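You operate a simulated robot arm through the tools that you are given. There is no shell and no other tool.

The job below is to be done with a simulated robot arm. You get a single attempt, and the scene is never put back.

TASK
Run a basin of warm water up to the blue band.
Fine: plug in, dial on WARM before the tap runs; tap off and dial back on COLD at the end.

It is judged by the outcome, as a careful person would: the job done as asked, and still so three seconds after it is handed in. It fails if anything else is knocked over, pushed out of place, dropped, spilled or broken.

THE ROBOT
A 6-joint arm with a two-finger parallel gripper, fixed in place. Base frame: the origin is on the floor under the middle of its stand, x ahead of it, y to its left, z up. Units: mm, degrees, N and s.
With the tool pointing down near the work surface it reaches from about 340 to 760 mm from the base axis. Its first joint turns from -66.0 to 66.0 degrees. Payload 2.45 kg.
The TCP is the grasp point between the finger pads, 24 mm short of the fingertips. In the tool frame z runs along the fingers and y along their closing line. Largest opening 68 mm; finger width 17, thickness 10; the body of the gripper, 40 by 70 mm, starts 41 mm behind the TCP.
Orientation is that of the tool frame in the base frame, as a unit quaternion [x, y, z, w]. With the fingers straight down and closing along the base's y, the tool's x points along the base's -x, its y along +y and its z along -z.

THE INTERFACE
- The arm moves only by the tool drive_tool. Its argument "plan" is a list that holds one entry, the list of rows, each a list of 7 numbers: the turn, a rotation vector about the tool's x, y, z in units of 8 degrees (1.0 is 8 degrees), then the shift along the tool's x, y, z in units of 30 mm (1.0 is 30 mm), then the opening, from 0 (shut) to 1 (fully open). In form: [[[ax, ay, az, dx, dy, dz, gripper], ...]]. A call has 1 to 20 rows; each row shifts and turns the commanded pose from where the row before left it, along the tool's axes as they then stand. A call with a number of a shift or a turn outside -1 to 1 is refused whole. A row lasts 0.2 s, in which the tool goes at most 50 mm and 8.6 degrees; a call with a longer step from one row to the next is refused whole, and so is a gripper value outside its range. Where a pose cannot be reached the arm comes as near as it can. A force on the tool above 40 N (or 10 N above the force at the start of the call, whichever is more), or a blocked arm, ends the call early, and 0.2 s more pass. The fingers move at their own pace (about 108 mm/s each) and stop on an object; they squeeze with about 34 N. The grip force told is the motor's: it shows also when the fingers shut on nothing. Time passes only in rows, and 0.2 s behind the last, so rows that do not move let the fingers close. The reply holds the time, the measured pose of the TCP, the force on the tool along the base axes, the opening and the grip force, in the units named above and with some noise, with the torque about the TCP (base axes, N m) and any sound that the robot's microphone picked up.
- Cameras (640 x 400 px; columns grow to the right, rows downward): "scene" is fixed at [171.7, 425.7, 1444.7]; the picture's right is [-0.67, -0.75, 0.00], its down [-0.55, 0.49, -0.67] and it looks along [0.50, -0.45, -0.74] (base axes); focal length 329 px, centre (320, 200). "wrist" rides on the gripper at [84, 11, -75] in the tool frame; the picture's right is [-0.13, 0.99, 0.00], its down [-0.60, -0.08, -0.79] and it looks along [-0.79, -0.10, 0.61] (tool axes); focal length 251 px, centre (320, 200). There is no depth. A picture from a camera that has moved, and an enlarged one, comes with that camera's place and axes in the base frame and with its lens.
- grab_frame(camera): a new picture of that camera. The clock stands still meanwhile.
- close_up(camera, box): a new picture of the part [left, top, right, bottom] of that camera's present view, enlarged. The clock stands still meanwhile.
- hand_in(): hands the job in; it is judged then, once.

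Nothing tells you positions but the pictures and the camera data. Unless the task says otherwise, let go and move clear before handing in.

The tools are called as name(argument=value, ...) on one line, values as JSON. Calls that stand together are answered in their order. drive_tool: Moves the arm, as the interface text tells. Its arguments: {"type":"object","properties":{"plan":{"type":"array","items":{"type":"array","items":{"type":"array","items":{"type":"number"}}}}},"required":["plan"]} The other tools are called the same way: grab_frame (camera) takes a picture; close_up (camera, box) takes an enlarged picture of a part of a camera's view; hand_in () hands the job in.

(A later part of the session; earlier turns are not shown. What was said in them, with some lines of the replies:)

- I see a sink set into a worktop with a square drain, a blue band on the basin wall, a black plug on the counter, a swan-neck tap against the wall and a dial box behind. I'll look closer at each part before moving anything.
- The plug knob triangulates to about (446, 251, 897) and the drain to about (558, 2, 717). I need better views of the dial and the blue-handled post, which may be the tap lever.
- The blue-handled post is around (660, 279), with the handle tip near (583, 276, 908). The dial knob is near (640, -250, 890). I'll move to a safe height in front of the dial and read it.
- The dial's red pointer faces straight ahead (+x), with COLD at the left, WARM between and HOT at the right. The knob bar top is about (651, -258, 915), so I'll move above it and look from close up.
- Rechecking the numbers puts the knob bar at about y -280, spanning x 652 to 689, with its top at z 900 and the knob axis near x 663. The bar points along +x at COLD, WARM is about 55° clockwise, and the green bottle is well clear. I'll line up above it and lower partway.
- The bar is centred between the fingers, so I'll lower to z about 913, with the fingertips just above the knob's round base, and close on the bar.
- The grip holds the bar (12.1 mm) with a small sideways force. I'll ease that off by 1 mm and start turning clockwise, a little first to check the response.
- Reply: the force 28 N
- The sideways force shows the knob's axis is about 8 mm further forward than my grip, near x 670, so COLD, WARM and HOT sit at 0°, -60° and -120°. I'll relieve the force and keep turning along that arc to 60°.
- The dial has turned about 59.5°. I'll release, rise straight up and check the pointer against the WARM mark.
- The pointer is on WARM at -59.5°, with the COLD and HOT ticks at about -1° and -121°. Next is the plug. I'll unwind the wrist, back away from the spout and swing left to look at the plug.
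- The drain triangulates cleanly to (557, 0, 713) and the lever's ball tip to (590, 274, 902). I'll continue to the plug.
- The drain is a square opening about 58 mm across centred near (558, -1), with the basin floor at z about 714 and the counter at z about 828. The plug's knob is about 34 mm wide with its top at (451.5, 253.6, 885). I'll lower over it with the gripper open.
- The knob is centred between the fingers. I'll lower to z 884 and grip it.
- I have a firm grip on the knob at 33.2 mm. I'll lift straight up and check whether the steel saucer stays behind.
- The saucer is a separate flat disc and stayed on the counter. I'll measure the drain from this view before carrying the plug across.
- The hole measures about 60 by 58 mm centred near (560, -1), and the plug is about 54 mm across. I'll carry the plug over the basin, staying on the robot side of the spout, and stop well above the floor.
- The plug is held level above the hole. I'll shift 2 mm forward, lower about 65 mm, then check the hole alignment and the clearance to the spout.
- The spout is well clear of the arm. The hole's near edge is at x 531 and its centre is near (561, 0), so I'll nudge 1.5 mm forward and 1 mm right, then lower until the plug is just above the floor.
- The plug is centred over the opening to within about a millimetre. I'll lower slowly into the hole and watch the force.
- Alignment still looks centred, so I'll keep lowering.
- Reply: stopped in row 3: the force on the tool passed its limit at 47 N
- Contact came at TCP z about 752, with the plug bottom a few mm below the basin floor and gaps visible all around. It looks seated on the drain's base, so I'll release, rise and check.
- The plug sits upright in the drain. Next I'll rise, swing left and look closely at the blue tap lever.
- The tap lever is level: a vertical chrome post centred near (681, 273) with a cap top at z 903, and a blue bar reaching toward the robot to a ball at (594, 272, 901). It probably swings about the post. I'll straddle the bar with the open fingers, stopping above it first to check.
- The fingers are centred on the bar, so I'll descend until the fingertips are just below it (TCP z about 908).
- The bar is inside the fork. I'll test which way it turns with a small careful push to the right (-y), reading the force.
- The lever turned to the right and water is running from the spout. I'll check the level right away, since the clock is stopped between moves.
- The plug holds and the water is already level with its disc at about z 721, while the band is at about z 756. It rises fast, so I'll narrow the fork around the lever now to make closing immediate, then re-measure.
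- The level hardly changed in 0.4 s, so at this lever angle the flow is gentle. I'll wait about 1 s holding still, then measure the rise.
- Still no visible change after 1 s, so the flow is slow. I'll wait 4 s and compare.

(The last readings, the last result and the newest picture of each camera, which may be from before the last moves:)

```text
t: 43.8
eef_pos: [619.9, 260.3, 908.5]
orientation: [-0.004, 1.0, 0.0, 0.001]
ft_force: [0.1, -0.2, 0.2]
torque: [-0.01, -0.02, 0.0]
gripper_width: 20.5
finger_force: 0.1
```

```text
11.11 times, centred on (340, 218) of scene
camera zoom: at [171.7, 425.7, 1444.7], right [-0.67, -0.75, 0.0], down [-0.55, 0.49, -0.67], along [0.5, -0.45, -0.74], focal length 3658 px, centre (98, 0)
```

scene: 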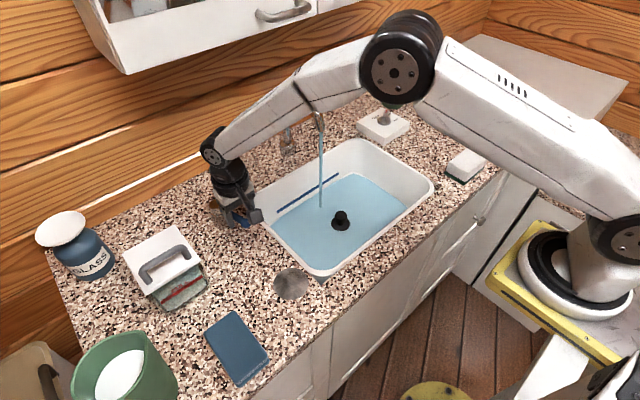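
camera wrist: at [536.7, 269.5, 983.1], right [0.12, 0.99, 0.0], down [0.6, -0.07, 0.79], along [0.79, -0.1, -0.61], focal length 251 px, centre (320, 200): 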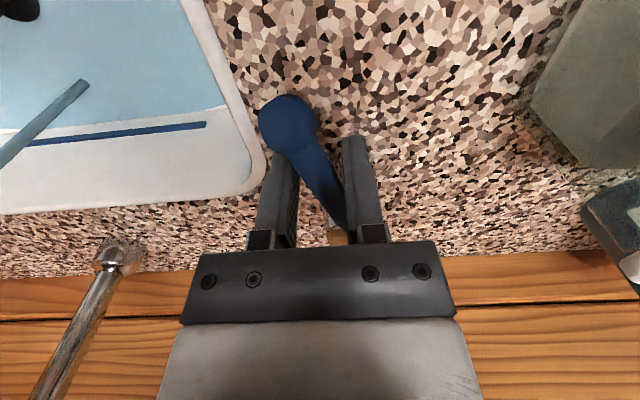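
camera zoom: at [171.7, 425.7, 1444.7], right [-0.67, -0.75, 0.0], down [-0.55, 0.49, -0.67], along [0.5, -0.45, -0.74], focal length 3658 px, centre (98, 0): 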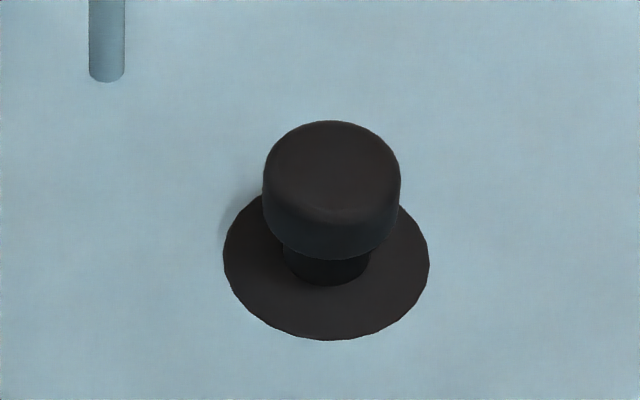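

The level rises about 0.4 mm/s with roughly 28 mm still to go. I'll turn the lever further, to about 36°, following its arc around the post with the fork turning along with it.

drive_tool(plan=[[[0, 0, -0.94, -0.035, -0.065, 0, 0.3], [0, 0, -0.94, -0.035, -0.065, 0, 0.3], [0, 0, -0.875, -0.015, -0.248, 0, 0.3], [0, 0, -0.875, -0.015, -0.248, 0, 0.3], [0, 0, -0.875, -0.015, -0.248, 0, 0.3]]])

grab_frame(camera="wrist")

close_up(camera="scene", box=[262, 165, 342, 225])

grab_frame(camera="scene")

```text
t: 45.0
eef_pos: [633.3, 237.2, 908.9]
orientation: [-0.314, 0.95, 0.001, 0.0]
ft_force: [0.0, -0.4, 0.2]
torque: [0.02, 0.0, -0.03]
gripper_width: 20.5
finger_force: 0.6
```

```text
taken
camera wrist: at [559.5, 194.4, 982.9], right [-0.49, 0.87, 0.0], down [0.53, 0.3, 0.79], along [0.69, 0.39, -0.61], focal length 251 px, centre (320, 200)
```

wrist: 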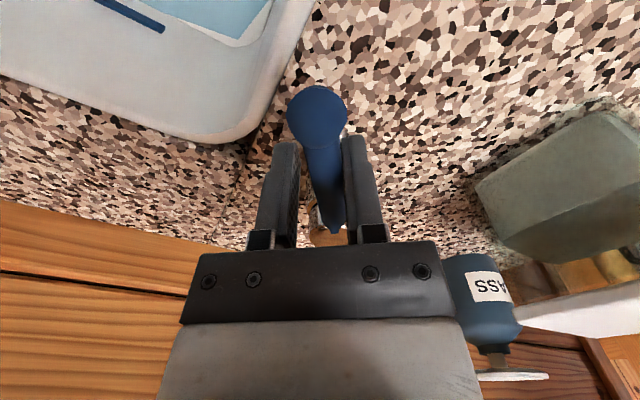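

```text
6.67 times, centred on (302, 195) of scene
camera zoom: at [171.7, 425.7, 1444.7], right [-0.67, -0.75, 0.0], down [-0.55, 0.49, -0.67], along [0.5, -0.45, -0.74], focal length 2195 px, centre (440, 233)
```

zoom: 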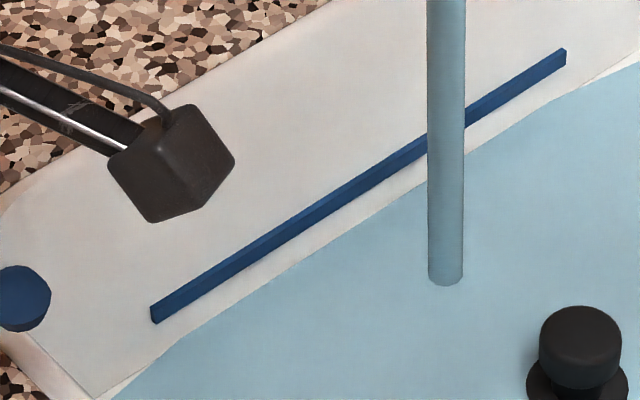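

```text
taken
```

scene: 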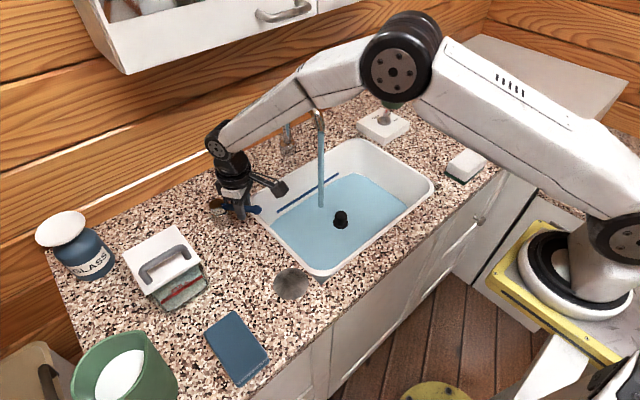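

drive_tool(plan=[[[0, 0, 0, 0, 0, 0, 0.3], [0, 0, 0, 0, 0, 0, 0.3], [0, 0, 0, 0, 0, 0, 0.3], [0, 0, 0, 0, 0, 0, 0.3], [0, 0, 0, 0, 0, 0, 0.3], [0, 0, 0, 0, 0, 0, 0.3], [0, 0, 0, 0, 0, 0, 0.3], [0, 0, 0, 0, 0, 0, 0.3], [0, 0, 0, 0, 0, 0, 0.3]]])

close_up(camera="scene", box=[262, 165, 342, 225])

close_up(camera="scene", box=[324, 200, 356, 236])

```text
t: 47.0
eef_pos: [633.3, 238.1, 907.9]
orientation: [-0.314, 0.95, 0.0, 0.0]
ft_force: [-0.4, -0.2, -0.3]
torque: [-0.02, 0.0, -0.06]
gripper_width: 20.2
finger_force: 0.0
```

```text
6.67 times, centred on (302, 195) of scene
camera zoom: at [171.7, 425.7, 1444.7], right [-0.67, -0.75, 0.0], down [-0.55, 0.49, -0.67], along [0.5, -0.45, -0.74], focal length 2195 px, centre (440, 233)
```

zoom: 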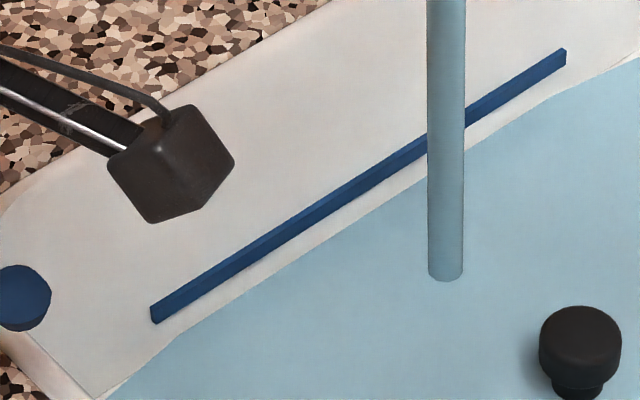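

```text
11.11 times, centred on (340, 218) of scene
camera zoom: at [171.7, 425.7, 1444.7], right [-0.67, -0.75, 0.0], down [-0.55, 0.49, -0.67], along [0.5, -0.45, -0.74], focal length 3658 px, centre (98, 0)
```

zoom: 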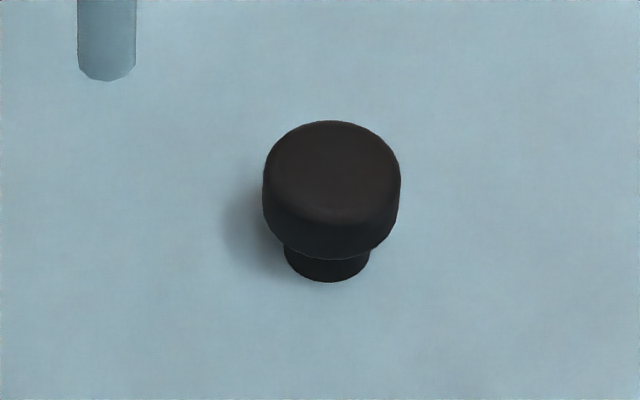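

close_up(camera="scene", box=[284, 180, 316, 210])

close_up(camera="scene", box=[324, 160, 364, 190])

```text
13.33 times, centred on (300, 195) of scene
camera zoom: at [171.7, 425.7, 1444.7], right [-0.67, -0.75, 0.0], down [-0.55, 0.49, -0.67], along [0.5, -0.45, -0.74], focal length 4389 px, centre (587, 267)
```

zoom: 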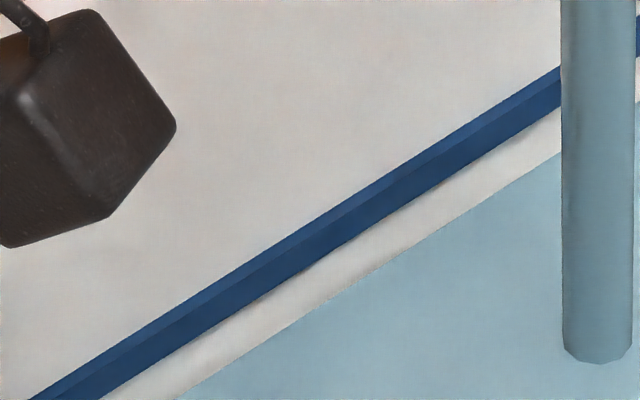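

```text
13.33 times, centred on (344, 175) of scene
camera zoom: at [171.7, 425.7, 1444.7], right [-0.67, -0.75, 0.0], down [-0.55, 0.49, -0.67], along [0.5, -0.45, -0.74], focal length 4389 px, centre (0, 533)
```

zoom: 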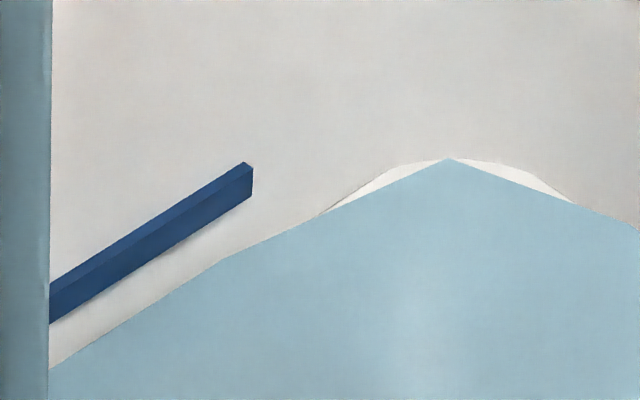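

The water line is about 15 mm below the lower edge of the band and rising about 1 mm/s. I'll keep filling and re-measure every few seconds.

drive_tool(plan=[[[0, 0, 0, 0, 0, 0, 0.3], [0, 0, 0, 0, 0, 0, 0.3], [0, 0, 0, 0, 0, 0, 0.3], [0, 0, 0, 0, 0, 0, 0.3], [0, 0, 0, 0, 0, 0, 0.3], [0, 0, 0, 0, 0, 0, 0.3], [0, 0, 0, 0, 0, 0, 0.3], [0, 0, 0, 0, 0, 0, 0.3], [0, 0, 0, 0, 0, 0, 0.3], [0, 0, 0, 0, 0, 0, 0.3], [0, 0, 0, 0, 0, 0, 0.3], [0, 0, 0, 0, 0, 0, 0.3], [0, 0, 0, 0, 0, 0, 0.3], [0, 0, 0, 0, 0, 0, 0.3], [0, 0, 0, 0, 0, 0, 0.3], [0, 0, 0, 0, 0, 0, 0.3], [0, 0, 0, 0, 0, 0, 0.3], [0, 0, 0, 0, 0, 0, 0.3], [0, 0, 0, 0, 0, 0, 0.3]]])

close_up(camera="scene", box=[284, 180, 316, 210])

close_up(camera="scene", box=[324, 200, 356, 236])

```text
t: 51.0
eef_pos: [633.9, 236.9, 908.0]
orientation: [-0.313, 0.95, 0.0, 0.001]
ft_force: [-0.4, 0.0, 0.0]
torque: [0.02, 0.01, 0.03]
gripper_width: 20.6
finger_force: 0.0
```

```text
13.33 times, centred on (300, 195) of scene
camera zoom: at [171.7, 425.7, 1444.7], right [-0.67, -0.75, 0.0], down [-0.55, 0.49, -0.67], along [0.5, -0.45, -0.74], focal length 4389 px, centre (587, 267)
```

zoom: 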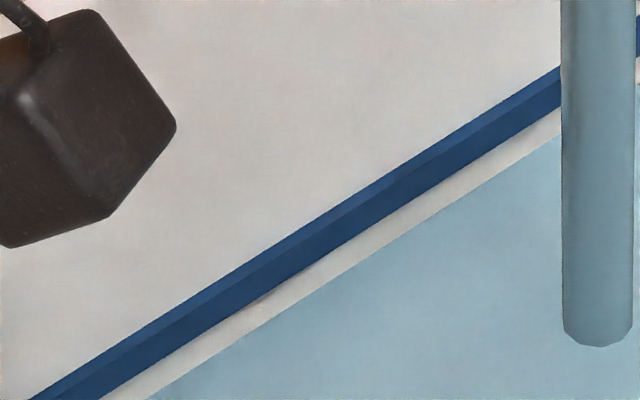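

```text
11.11 times, centred on (340, 218) of scene
camera zoom: at [171.7, 425.7, 1444.7], right [-0.67, -0.75, 0.0], down [-0.55, 0.49, -0.67], along [0.5, -0.45, -0.74], focal length 3658 px, centre (98, 0)
```

zoom: 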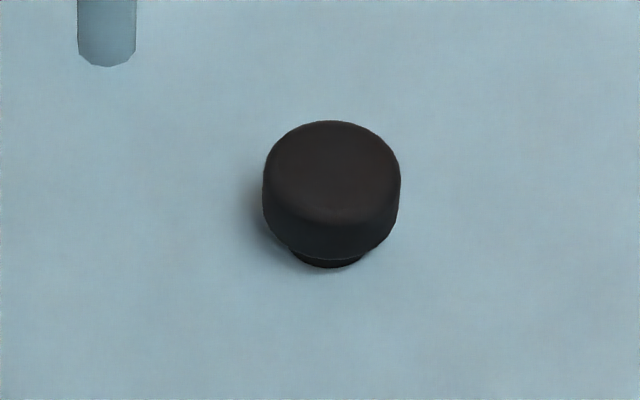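

It rises at a steady 1.25 mm/s or so, with about 9 mm left to the band's lower edge. I'll wait another 4 s.

drive_tool(plan=[[[0, 0, 0, 0, 0, 0, 0.3], [0, 0, 0, 0, 0, 0, 0.3], [0, 0, 0, 0, 0, 0, 0.3], [0, 0, 0, 0, 0, 0, 0.3], [0, 0, 0, 0, 0, 0, 0.3], [0, 0, 0, 0, 0, 0, 0.3], [0, 0, 0, 0, 0, 0, 0.3], [0, 0, 0, 0, 0, 0, 0.3], [0, 0, 0, 0, 0, 0, 0.3], [0, 0, 0, 0, 0, 0, 0.3], [0, 0, 0, 0, 0, 0, 0.3], [0, 0, 0, 0, 0, 0, 0.3], [0, 0, 0, 0, 0, 0, 0.3], [0, 0, 0, 0, 0, 0, 0.3], [0, 0, 0, 0, 0, 0, 0.3], [0, 0, 0, 0, 0, 0, 0.3], [0, 0, 0, 0, 0, 0, 0.3], [0, 0, 0, 0, 0, 0, 0.3], [0, 0, 0, 0, 0, 0, 0.3]]])

close_up(camera="scene", box=[284, 180, 316, 210])

close_up(camera="scene", box=[324, 160, 364, 190])

grab_frame(camera="wrist")

```text
t: 55.0
eef_pos: [633.0, 237.2, 908.3]
orientation: [-0.314, 0.949, 0.001, 0.001]
ft_force: [0.0, -0.6, -0.2]
torque: [-0.03, 0.01, 0.0]
gripper_width: 20.8
finger_force: 0.0
```

```text
13.33 times, centred on (300, 195) of scene
camera zoom: at [171.7, 425.7, 1444.7], right [-0.67, -0.75, 0.0], down [-0.55, 0.49, -0.67], along [0.5, -0.45, -0.74], focal length 4389 px, centre (587, 267)
```

zoom: 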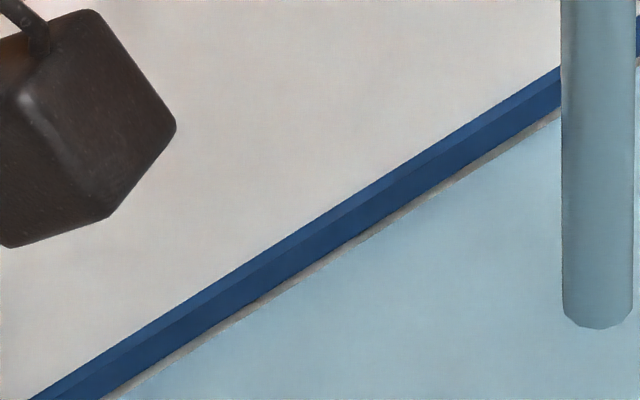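

```text
13.33 times, centred on (344, 175) of scene
camera zoom: at [171.7, 425.7, 1444.7], right [-0.67, -0.75, 0.0], down [-0.55, 0.49, -0.67], along [0.5, -0.45, -0.74], focal length 4389 px, centre (0, 533)
```

zoom: 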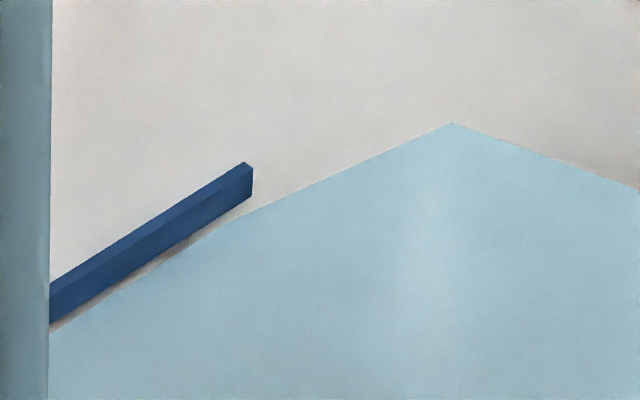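

```text
taken
camera wrist: at [559.4, 194.6, 982.9], right [-0.49, 0.87, 0.0], down [0.53, 0.3, 0.79], along [0.69, 0.39, -0.61], focal length 251 px, centre (320, 200)
```

wrist: 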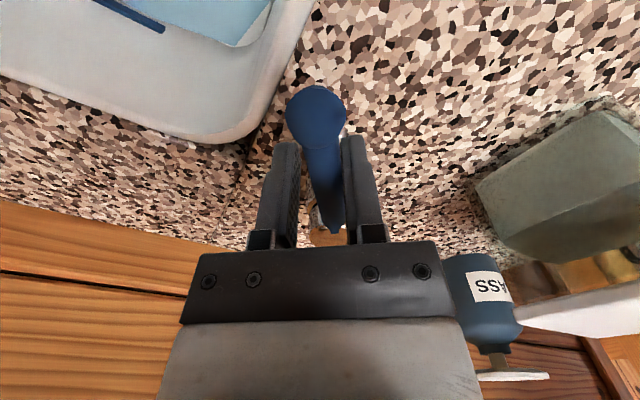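

The water line is about to meet the lower edge of the band. I'll advance 2 s more and check again.

drive_tool(plan=[[[0, 0, 0, 0, 0, 0, 0.3], [0, 0, 0, 0, 0, 0, 0.3], [0, 0, 0, 0, 0, 0, 0.3], [0, 0, 0, 0, 0, 0, 0.3], [0, 0, 0, 0, 0, 0, 0.3], [0, 0, 0, 0, 0, 0, 0.3], [0, 0, 0, 0, 0, 0, 0.3], [0, 0, 0, 0, 0, 0, 0.3], [0, 0, 0, 0, 0, 0, 0.3]]])

close_up(camera="scene", box=[284, 180, 316, 210])

close_up(camera="scene", box=[324, 160, 364, 190])

```text
t: 57.0
eef_pos: [633.3, 237.3, 908.0]
orientation: [-0.313, 0.95, 0.0, 0.001]
ft_force: [-0.2, -0.2, 0.6]
torque: [0.0, 0.0, 0.01]
gripper_width: 20.5
finger_force: 0.1
```

```text
13.33 times, centred on (300, 195) of scene
camera zoom: at [171.7, 425.7, 1444.7], right [-0.67, -0.75, 0.0], down [-0.55, 0.49, -0.67], along [0.5, -0.45, -0.74], focal length 4389 px, centre (587, 267)
```

zoom: 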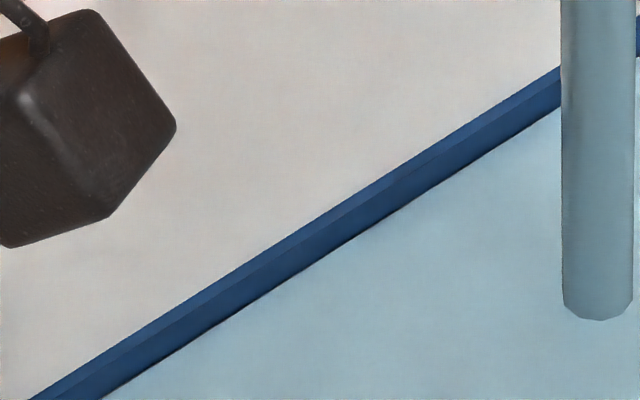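

```text
13.33 times, centred on (344, 175) of scene
camera zoom: at [171.7, 425.7, 1444.7], right [-0.67, -0.75, 0.0], down [-0.55, 0.49, -0.67], along [0.5, -0.45, -0.74], focal length 4389 px, centre (0, 533)
```

zoom: 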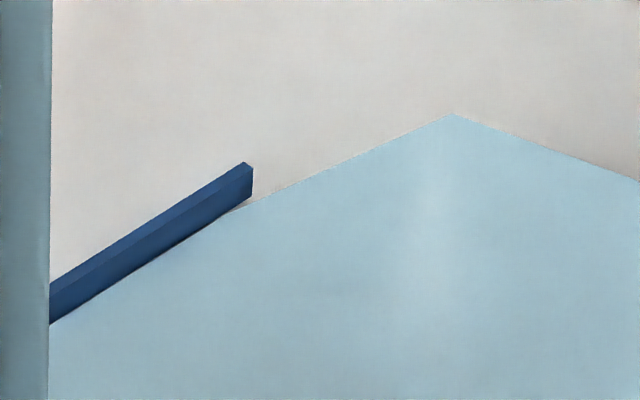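

The water now appears to touch the band's lower edge, but the band stands proud of the wall, so the true level is still a few mm below. I'll continue 2 s and watch for the front face to start being covered.

drive_tool(plan=[[[0, 0, 0, 0, 0, 0, 0.3], [0, 0, 0, 0, 0, 0, 0.3], [0, 0, 0, 0, 0, 0, 0.3], [0, 0, 0, 0, 0, 0, 0.3], [0, 0, 0, 0, 0, 0, 0.3], [0, 0, 0, 0, 0, 0, 0.3], [0, 0, 0, 0, 0, 0, 0.3], [0, 0, 0, 0, 0, 0, 0.3], [0, 0, 0, 0, 0, 0, 0.3]]])

close_up(camera="scene", box=[284, 180, 316, 210])

close_up(camera="scene", box=[324, 160, 364, 190])

close_up(camera="wrist", box=[60, 0, 220, 60])

```text
t: 59.0
eef_pos: [633.3, 237.4, 907.9]
orientation: [-0.313, 0.95, 0.0, 0.001]
ft_force: [-0.7, -0.2, -0.4]
torque: [0.01, -0.01, 0.03]
gripper_width: 20.5
finger_force: 0.0
```

```text
13.33 times, centred on (300, 195) of scene
camera zoom: at [171.7, 425.7, 1444.7], right [-0.67, -0.75, 0.0], down [-0.55, 0.49, -0.67], along [0.5, -0.45, -0.74], focal length 4389 px, centre (587, 267)
```

zoom: 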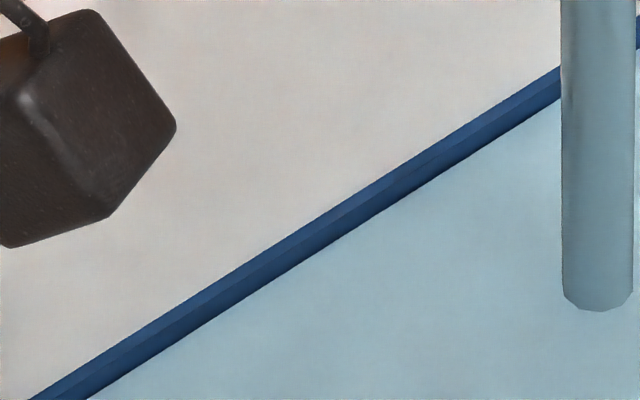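

```text
13.33 times, centred on (344, 175) of scene
camera zoom: at [171.7, 425.7, 1444.7], right [-0.67, -0.75, 0.0], down [-0.55, 0.49, -0.67], along [0.5, -0.45, -0.74], focal length 4389 px, centre (0, 533)
```

zoom: 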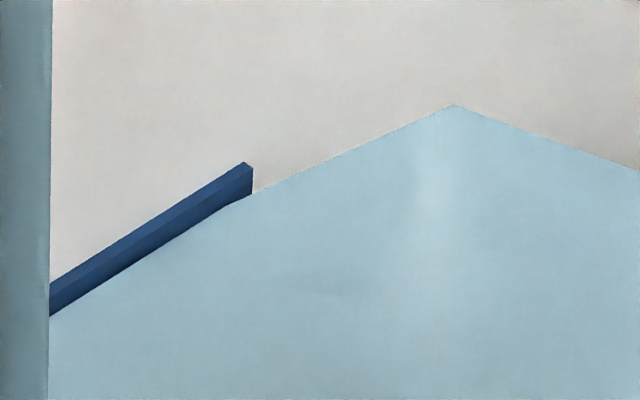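

```text
4.00 times, centred on (140, 30) of wrist
camera zoom: at [559.4, 194.6, 982.9], right [-0.49, 0.87, 0.0], down [0.53, 0.3, 0.79], along [0.69, 0.39, -0.61], focal length 1006 px, centre (1040, 880)
```

zoom: 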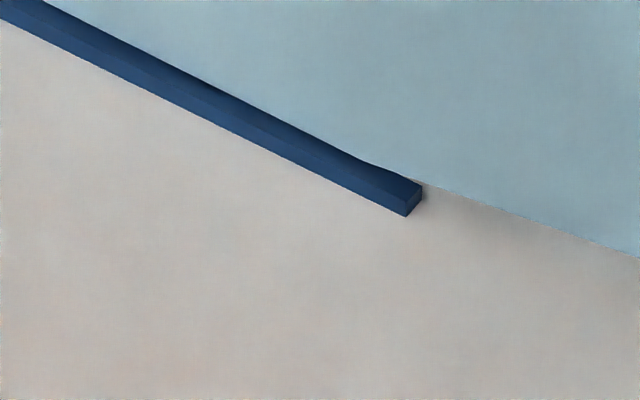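

The water now covers about 40% of the band's front face, so it's time to shut off. I'll swing the lever back along its arc to the closed position, with a slight extra push to make sure it's fully shut.

drive_tool(plan=[[[0, 0, 1, -0.02, 0.283, 0, 0.3], [0, 0, 1, -0.02, 0.283, 0, 0.3], [0, 0, 1, -0.02, 0.283, 0, 0.3], [0, 0, 1, -0.02, 0.283, 0, 0.3], [0, 0, 0.5, 0, 0.142, 0, 0.3], [0, 0, 0, 0, 0.08, 0, 0.3], [0, 0, 0, 0, 0.07, 0, 0.3]]])

grab_frame(camera="wrist")

close_up(camera="scene", box=[284, 180, 316, 210])

grab_frame(camera="scene")

```text
t: 60.6
eef_pos: [619.9, 277.9, 907.7]
orientation: [-0.003, 1.0, -0.001, 0.0]
ft_force: [-0.6, 0.1, 0.2]
torque: [-0.05, 0.0, -0.01]
gripper_width: 20.9
finger_force: 0.4
```

```text
taken
camera wrist: at [536.9, 286.7, 982.6], right [0.12, 0.99, 0.0], down [0.6, -0.07, 0.79], along [0.79, -0.1, -0.61], focal length 251 px, centre (320, 200)
```

wrist: 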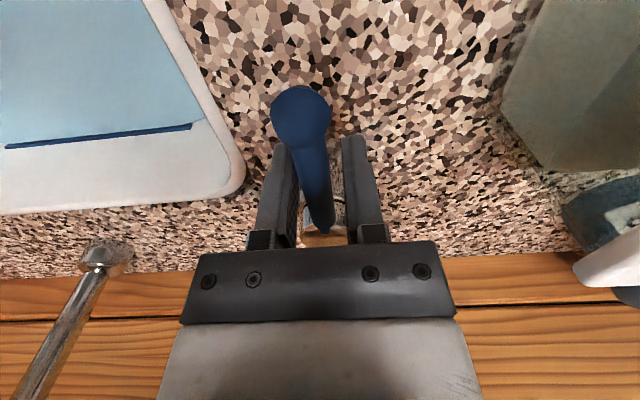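

```text
13.33 times, centred on (300, 195) of scene
camera zoom: at [171.7, 425.7, 1444.7], right [-0.67, -0.75, 0.0], down [-0.55, 0.49, -0.67], along [0.5, -0.45, -0.74], focal length 4389 px, centre (587, 267)
```

zoom: 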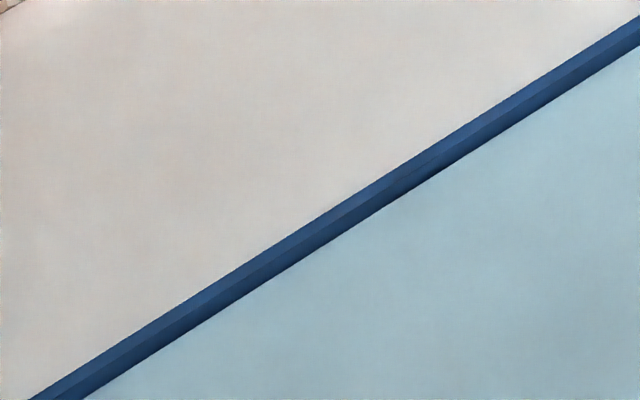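

```text
taken
```

scene: 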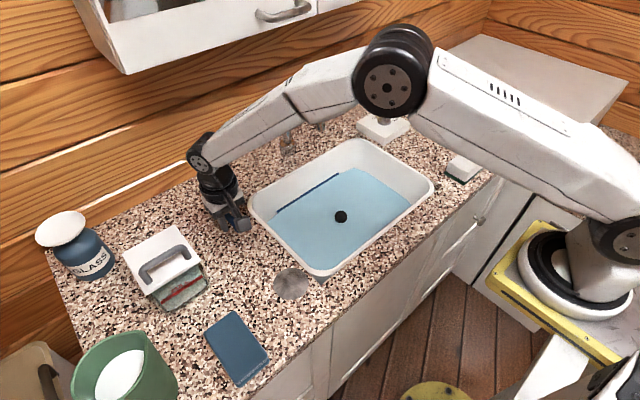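

The stream has stopped, the lever is back at its starting angle, and the water line lies across the middle of the blue band. I'll check closely for any dripping and confirm the level.

close_up(camera="scene", box=[270, 100, 366, 190])

close_up(camera="scene", box=[240, 130, 448, 290])

close_up(camera="wrist", box=[0, 100, 240, 220])

```text
4.44 times, centred on (318, 145) of scene
camera zoom: at [171.7, 425.7, 1444.7], right [-0.67, -0.75, 0.0], down [-0.55, 0.49, -0.67], along [0.5, -0.45, -0.74], focal length 1463 px, centre (329, 444)
```

zoom: 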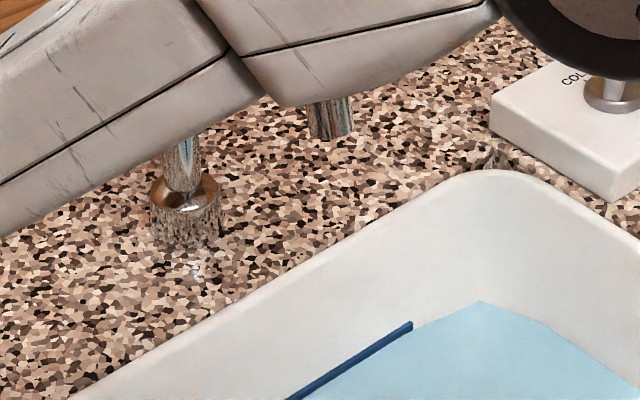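

```text
2.50 times, centred on (344, 210) of scene
camera zoom: at [171.7, 425.7, 1444.7], right [-0.67, -0.75, 0.0], down [-0.55, 0.49, -0.67], along [0.5, -0.45, -0.74], focal length 823 px, centre (260, 175)
```

zoom: 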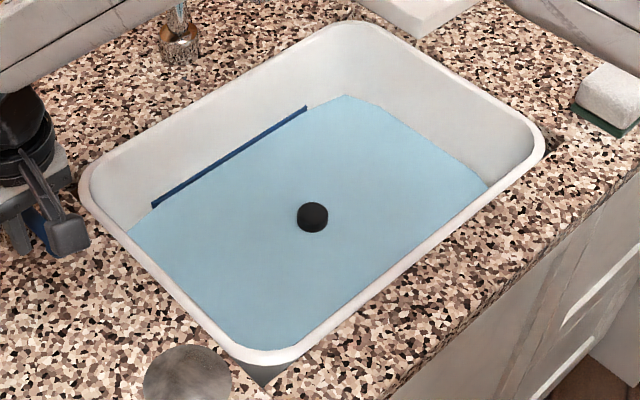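

```text
2.67 times, centred on (120, 160) of wrist
camera zoom: at [536.9, 286.7, 982.6], right [0.12, 0.99, 0.0], down [0.6, -0.07, 0.79], along [0.79, -0.1, -0.61], focal length 670 px, centre (853, 307)
```

zoom: 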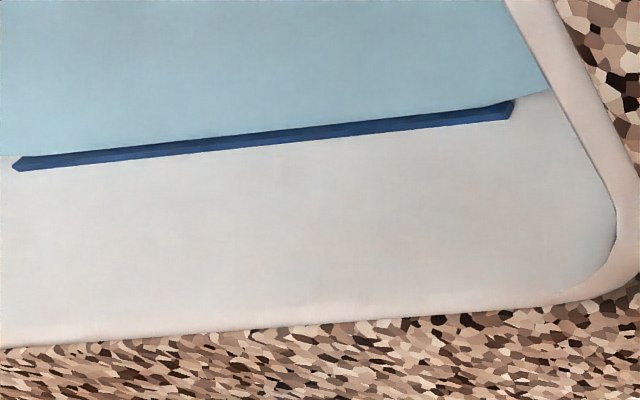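

The tap is off and the level sits in the band. I'll release the lever, rise, and carry the gripper back across on the robot side of the spout to the dial.

drive_tool(plan=[[[0, 0, 0, 0, -0.1, 0, 0.65], [0, 0, 0, 0, 0, 0, 0.65], [0, 0, 0, 0, 0, -0.6, 0.65], [0, 0, 0, 0, 0, -1, 0.65], [0, 0, 0, 0, 0, -1, 0.65], [0, 0, 0, 0.5, 0, -0.5, 0.65], [0, 0, 0, 1, -0.4, 0, 0.65], [0, 0, 0, 1, -0.4, 0, 0.65], [0, 0, 0, 1, -0.6, 0, 0.65], [0, 0, 0, 1, -0.8, 0, 0.65], [0, 0, 0, 0.2, -1, 0, 0.65], [0, 0, 0, 0, -1, 0, 0.65], [0, 0, 0, 0, -1, 0, 0.65], [0, 0, 0, 0, -1, 0, 0.65], [0, 0, 0, 0, -1, 0, 0.65], [0, 0, 0, 0, -1, 0, 0.65], [0, 0, 0, 0, -1, 0, 0.65], [0, 0, 0, 0, -1, 0, 0.65], [0, 0, 0, 0, -1, 0, 0.65], [0, 0, 0, 0, -1, 0, 0.65]]])

grab_frame(camera="scene")

close_up(camera="scene", box=[284, 180, 316, 210])

```text
t: 64.8
eef_pos: [483.1, -92.5, 1000.8]
orientation: [-0.005, 1.0, 0.0, 0.0]
ft_force: [0.6, -0.5, 0.6]
torque: [0.02, 0.03, 0.02]
gripper_width: 44.5
finger_force: 0.1
```

```text
taken
```

scene: 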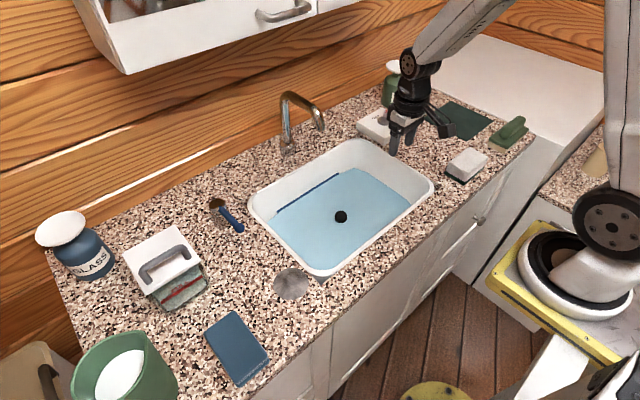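

```text
13.33 times, centred on (300, 195) of scene
camera zoom: at [171.7, 425.7, 1444.7], right [-0.67, -0.75, 0.0], down [-0.55, 0.49, -0.67], along [0.5, -0.45, -0.74], focal length 4389 px, centre (587, 267)
```

zoom: 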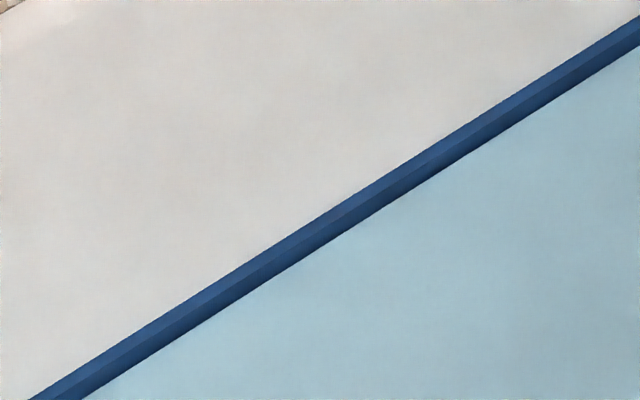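

The basin looks right and the level is holding. I'll move above the dial and turn the wrist 60° to line the fingers up with the knob bar.

drive_tool(plan=[[[0, 0, 0, -0.89, -0.895, 0, 0.65], [0, 0, 0, -0.89, -0.895, 0, 0.65], [0, 0, 0, -0.89, -0.895, 0, 0.65], [0, 0, 0, -0.89, -0.895, 0, 0.65], [0, 0, 0, -0.89, -0.895, 0, 0.65], [0, 0, 0, -0.89, -0.895, 0, 0.65], [0, 0, 0, -0.89, -0.895, 0, 0.65], [0, 0, 0.93, 0, 0, 0.15, 0.65], [0, 0, 0.93, 0, 0, 0.15, 0.65], [0, 0, 0.93, 0, 0, 0.15, 0.65], [0, 0, 0.93, 0, 0, 0.15, 0.65], [0, 0, 0.93, 0, 0, 0.15, 0.65], [0, 0, 0.93, 0, 0, 0.15, 0.65], [0, 0, 0.93, 0, 0, 0.15, 0.65], [0, 0, 0.93, 0, 0, 0.15, 0.65]]])

grab_frame(camera="wrist")

close_up(camera="wrist", box=[240, 60, 400, 160])

close_up(camera="scene", box=[345, 70, 441, 140])

```text
t: 68.0
eef_pos: [670.9, -280.1, 965.1]
orientation: [0.494, 0.87, 0.0, 0.0]
ft_force: [0.1, -0.5, 0.1]
torque: [0.01, -0.03, 0.01]
gripper_width: 43.9
finger_force: 0.0
```

```text
taken
camera wrist: at [637.4, -203.2, 1039.2], right [0.92, 0.4, 0.0], down [0.24, -0.56, 0.79], along [0.31, -0.73, -0.61], focal length 251 px, centre (320, 200)
```

wrist: 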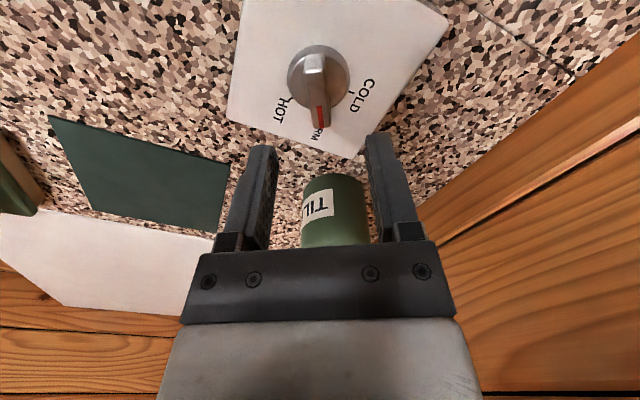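

```text
4.00 times, centred on (320, 110) of wrist
camera zoom: at [637.4, -203.2, 1039.2], right [0.92, 0.4, 0.0], down [0.24, -0.56, 0.79], along [0.31, -0.73, -0.61], focal length 1006 px, centre (320, 560)
```

zoom: 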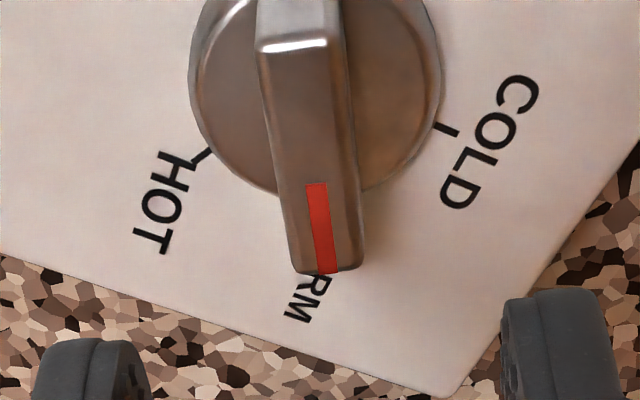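

```text
5.71 times, centred on (393, 105) of scene
camera zoom: at [171.7, 425.7, 1444.7], right [-0.67, -0.75, 0.0], down [-0.55, 0.49, -0.67], along [0.5, -0.45, -0.74], focal length 1881 px, centre (-97, 743)
```

zoom: 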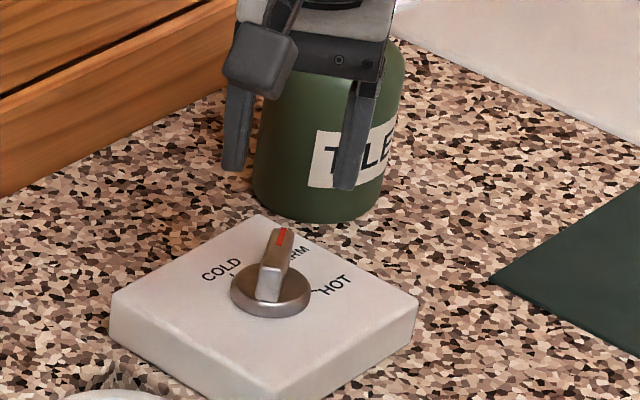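

The dial is still on WARM with the bar centred under the fingers at (670, -281). I'll lower to z 914 and grip it.

drive_tool(plan=[[[0, 0, 0, 0, 0, 0.8, 0.65], [0, 0, 0, 0, 0, 0.6, 0.65], [0, 0, 0, 0, 0, 0.3, 0.65], [0, 0, 0, 0, 0, 0, 0.4], [0, 0, 0, 0, 0, 0, 0.2], [0, 0, 0, 0, 0, 0, 0], [0, 0, 0, 0, 0, 0, 0]]])

close_up(camera="scene", box=[345, 70, 441, 140])

grab_frame(camera="wrist")

```text
t: 69.6
eef_pos: [670.9, -280.4, 913.5]
orientation: [0.493, 0.87, 0.001, 0.0]
ft_force: [-3.5, -3.6, 0.8]
torque: [0.08, 0.17, 0.0]
gripper_width: 12.2
finger_force: 32.2
```

```text
5.71 times, centred on (393, 105) of scene
camera zoom: at [171.6, 425.6, 1444.7], right [-0.67, -0.75, 0.0], down [-0.55, 0.49, -0.67], along [0.5, -0.45, -0.74], focal length 1881 px, centre (-97, 743)
```

zoom: 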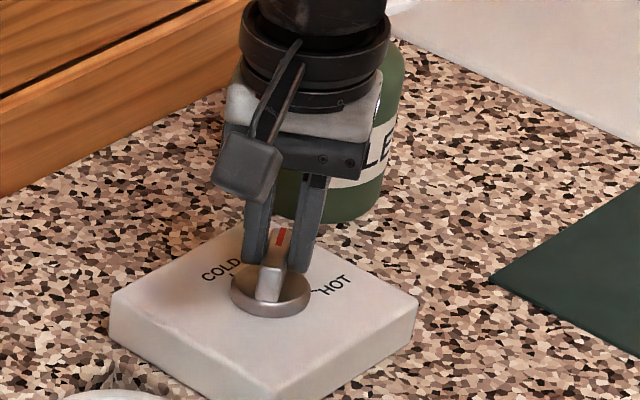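

```text
taken
camera wrist: at [636.9, -204.5, 987.9], right [0.92, 0.4, 0.0], down [0.24, -0.56, 0.79], along [0.32, -0.73, -0.61], focal length 251 px, centre (320, 200)
```

wrist: 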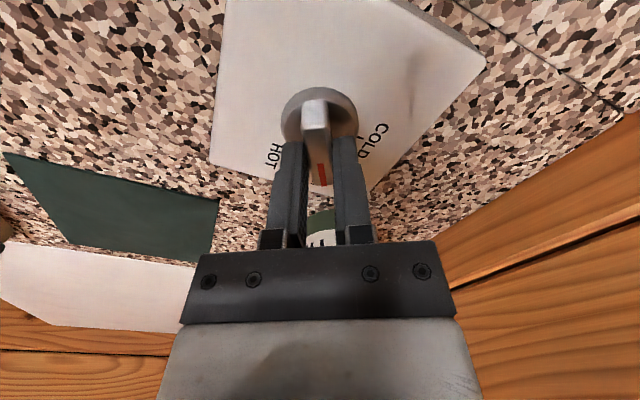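

I have a firm, well-centred grip with little side load. I'll turn it back 59° anticlockwise to COLD.

drive_tool(plan=[[[0, 0, -0.6, 0, 0, 0, 0], [0, 0, -1, 0, 0, 0, 0], [0, 0, -1, 0, 0, 0, 0], [0, 0, -1, 0, 0, 0, 0], [0, 0, -1, 0, 0, 0, 0], [0, 0, -1, 0, 0, 0, 0], [0, 0, -1, 0, 0, 0, 0], [0, 0, -0.82, 0, 0, 0, 0], [0, 0, 0, 0, 0, 0, 0]]])

close_up(camera="scene", box=[345, 70, 441, 140])

grab_frame(camera="wrist")

```text
t: 71.6
eef_pos: [670.6, -279.1, 914.1]
orientation: [-0.004, 1.0, 0.001, 0.0]
ft_force: [-2.9, -4.1, -6.2]
torque: [-0.11, -0.74, -0.26]
gripper_width: 12.1
finger_force: 32.4
```

```text
5.71 times, centred on (393, 105) of scene
camera zoom: at [171.8, 425.5, 1444.7], right [-0.67, -0.75, 0.0], down [-0.55, 0.49, -0.67], along [0.5, -0.45, -0.74], focal length 1881 px, centre (-97, 743)
```

zoom: 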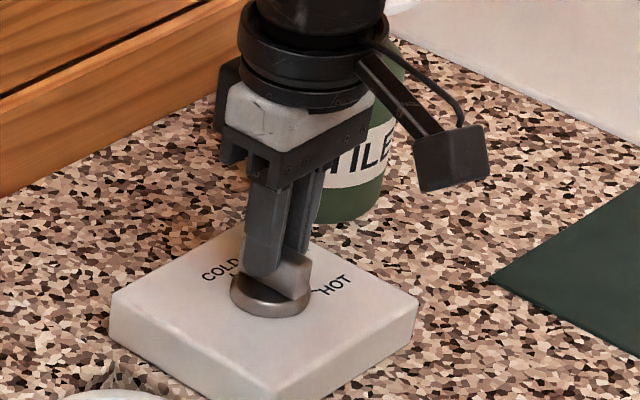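

```text
taken
camera wrist: at [587.1, -271.1, 987.9], right [0.12, 0.99, 0.0], down [0.6, -0.08, 0.79], along [0.79, -0.1, -0.61], focal length 251 px, centre (320, 200)
```

wrist: 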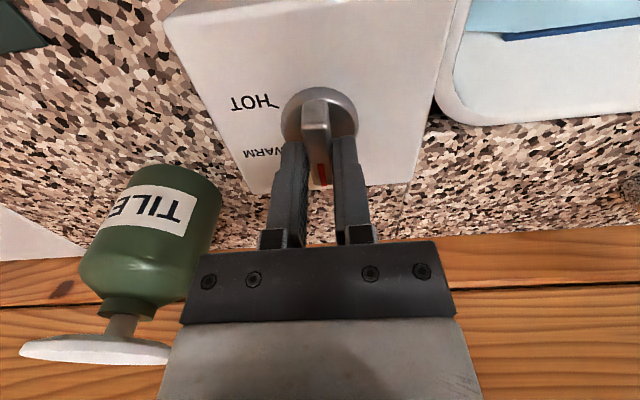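

The knob is back pointing straight ahead at COLD. I'll release and rise, then verify the pointer and the water level.

drive_tool(plan=[[[0, 0, 0, 0, 0, 0, 0.4], [0, 0, 0, 0, 0, 0, 0.5], [0, 0, 0, 0, 0, 0, 0.5], [0, 0, 0, 0, 0, -0.5, 0.5], [0, 0, 0, 0, 0, -1, 0.5], [0, 0, 0, 0, 0, -1, 0.5], [0, 0, 0, 0.6, 0, -0.3, 0.5], [0, 0, 0, 1, 0, 0, 0.5], [0, 0, 0, 1, 0, 0, 0.5], [0, 0, 0, 0, 0, 0, 0.5]]])

close_up(camera="scene", box=[353, 95, 417, 135])

grab_frame(camera="wrist")

close_up(camera="scene", box=[284, 180, 316, 210])

grab_frame(camera="scene")

```text
t: 73.8
eef_pos: [591.9, -281.5, 997.4]
orientation: [-0.002, 1.0, 0.0, 0.001]
ft_force: [0.3, -0.2, -0.3]
torque: [-0.01, 0.02, 0.03]
gripper_width: 34.0
finger_force: 0.1
```

```text
10.00 times, centred on (385, 115) of scene
camera zoom: at [171.7, 425.7, 1444.7], right [-0.67, -0.75, 0.0], down [-0.55, 0.49, -0.67], along [0.5, -0.45, -0.74], focal length 3292 px, centre (-330, 1050)
```

zoom: 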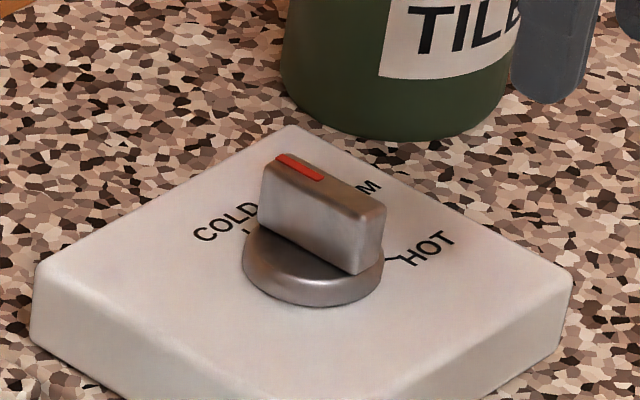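

```text
taken
camera wrist: at [508.3, -272.8, 1072.0], right [0.12, 0.99, 0.0], down [0.6, -0.08, 0.79], along [0.79, -0.1, -0.61], focal length 251 px, centre (320, 200)
```

wrist: 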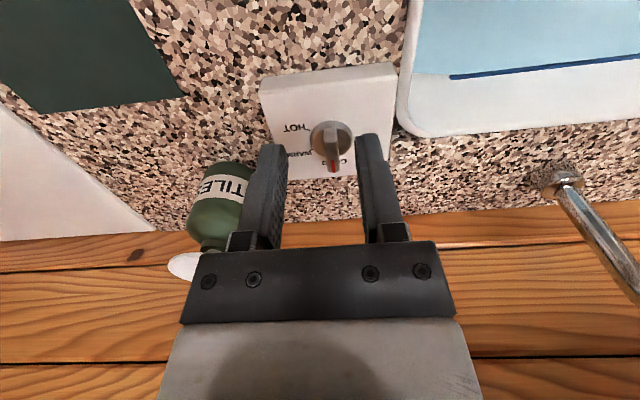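

```text
13.33 times, centred on (300, 195) of scene
camera zoom: at [171.7, 425.7, 1444.7], right [-0.67, -0.75, 0.0], down [-0.55, 0.49, -0.67], along [0.5, -0.45, -0.74], focal length 4389 px, centre (587, 267)
```

zoom: 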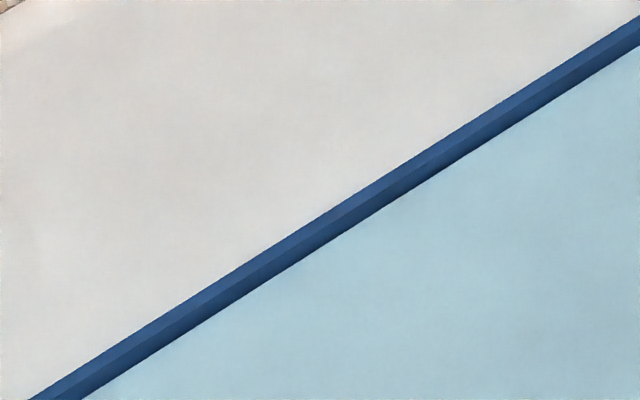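

```text
taken
```

scene: 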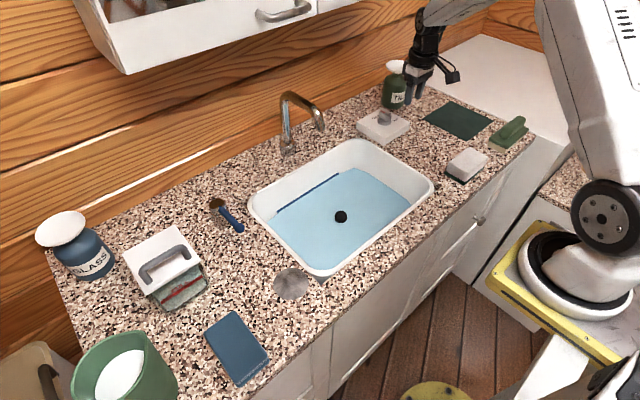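

close_up(camera="wrist", box=[264, 90, 392, 180])

close_up(camera="scene", box=[260, 80, 400, 200])

close_up(camera="scene", box=[200, 185, 264, 235])

close_up(camera="scene", box=[324, 200, 356, 236])

```text
4.44 times, centred on (328, 135) of wrist
camera zoom: at [508.3, -272.8, 1072.0], right [0.12, 0.99, 0.0], down [0.6, -0.08, 0.79], along [0.79, -0.1, -0.61], focal length 1118 px, centre (284, 489)
```

zoom: 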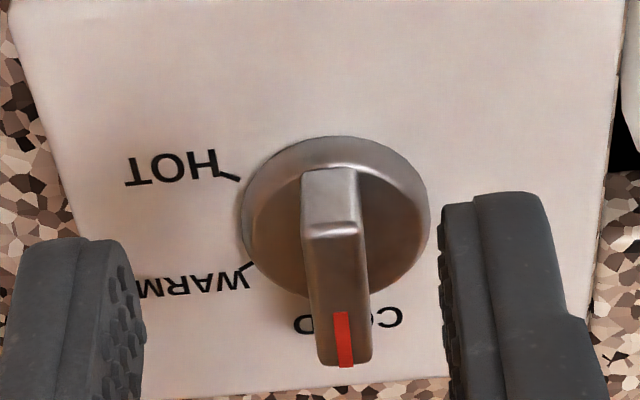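

```text
3.33 times, centred on (330, 140) of scene
camera zoom: at [171.7, 425.7, 1444.7], right [-0.67, -0.75, 0.0], down [-0.55, 0.49, -0.67], along [0.5, -0.45, -0.74], focal length 1097 px, centre (287, 400)
```

zoom: 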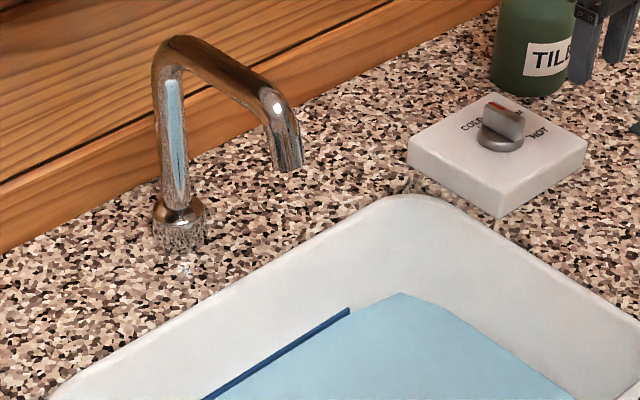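

```text
8.00 times, centred on (232, 210) of scene
camera zoom: at [171.7, 425.7, 1444.7], right [-0.67, -0.75, 0.0], down [-0.55, 0.49, -0.67], along [0.5, -0.45, -0.74], focal length 2634 px, centre (1024, 120)
```

zoom: 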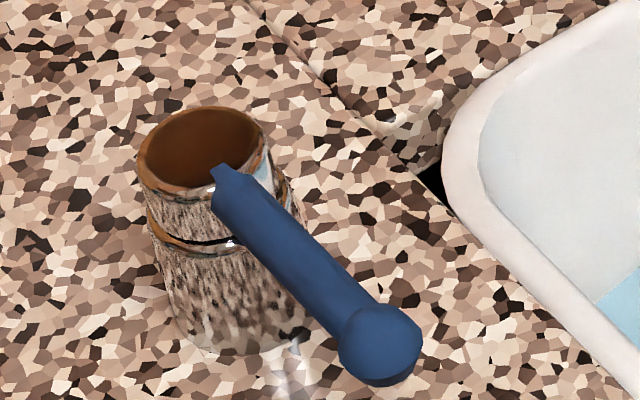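

```text
11.11 times, centred on (340, 218) of scene
camera zoom: at [171.7, 425.7, 1444.7], right [-0.67, -0.75, 0.0], down [-0.55, 0.49, -0.67], along [0.5, -0.45, -0.74], focal length 3658 px, centre (98, 0)
```

zoom: 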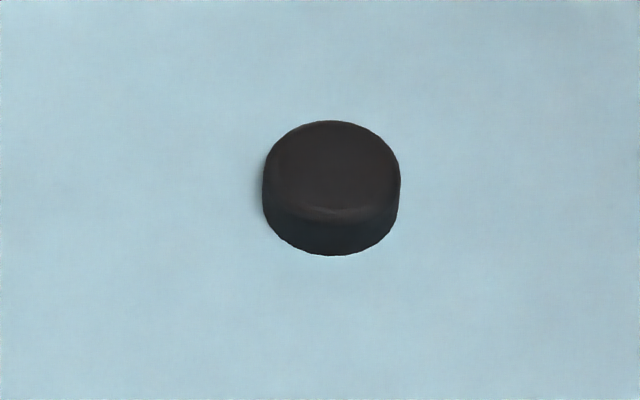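

The dial points at COLD, the lever is at its off position with no stream, and the plug is seated. The water line lies across the blue band and has not changed for 9 seconds. I'll back the arm a little further clear before handing in.

drive_tool(plan=[[[0, 0, 0, 0.8, 0, -0.5, 0.5], [0, 0, 0, 0.8, 0, -0.5, 0.5], [0, 0, 0, 0.8, 0, -0.5, 0.5], [0, 0, 0, 0, 0, 0, 0.5]]])

grab_frame(camera="scene")

```text
t: 74.8
eef_pos: [520.9, -280.5, 1042.5]
orientation: [-0.003, 1.0, 0.0, 0.001]
ft_force: [-0.1, -0.1, 0.5]
torque: [0.01, -0.04, 0.04]
gripper_width: 34.1
finger_force: 0.1
```

```text
taken
```

scene: 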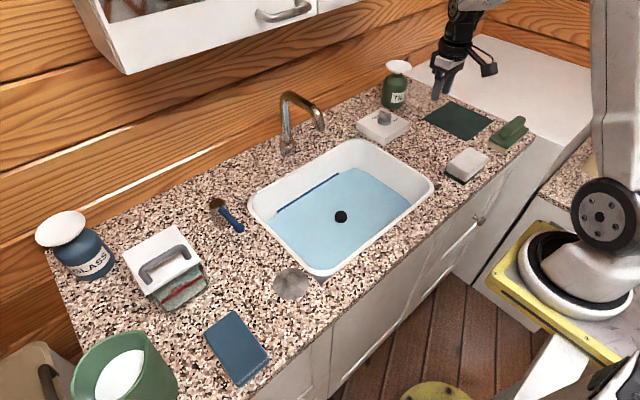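

The arm is clear, nothing else has been disturbed, the basin is filled to the band, the tap is off and the dial is on COLD. I'm handing in.

hand_in()

```text
The job is handed in.
```

The basin is filled with warm water to the blue band, and the job is handed in.

- **Plug:** It is seated upright in the drain, and the water level has held steady.
- **Dial:** I set it to WARM before opening the tap and turned it back to COLD at the end.
- **Tap:** The lever is back in its off position, with no stream or drip visible.
- **Level:** The water line sits roughly midway up the band and did not move over the last 9 seconds I checked.

Nothing else on the counter was moved or spilled. The steel disc the plug had been standing on is still in its place. The arm let go and moved clear before the hand-in.
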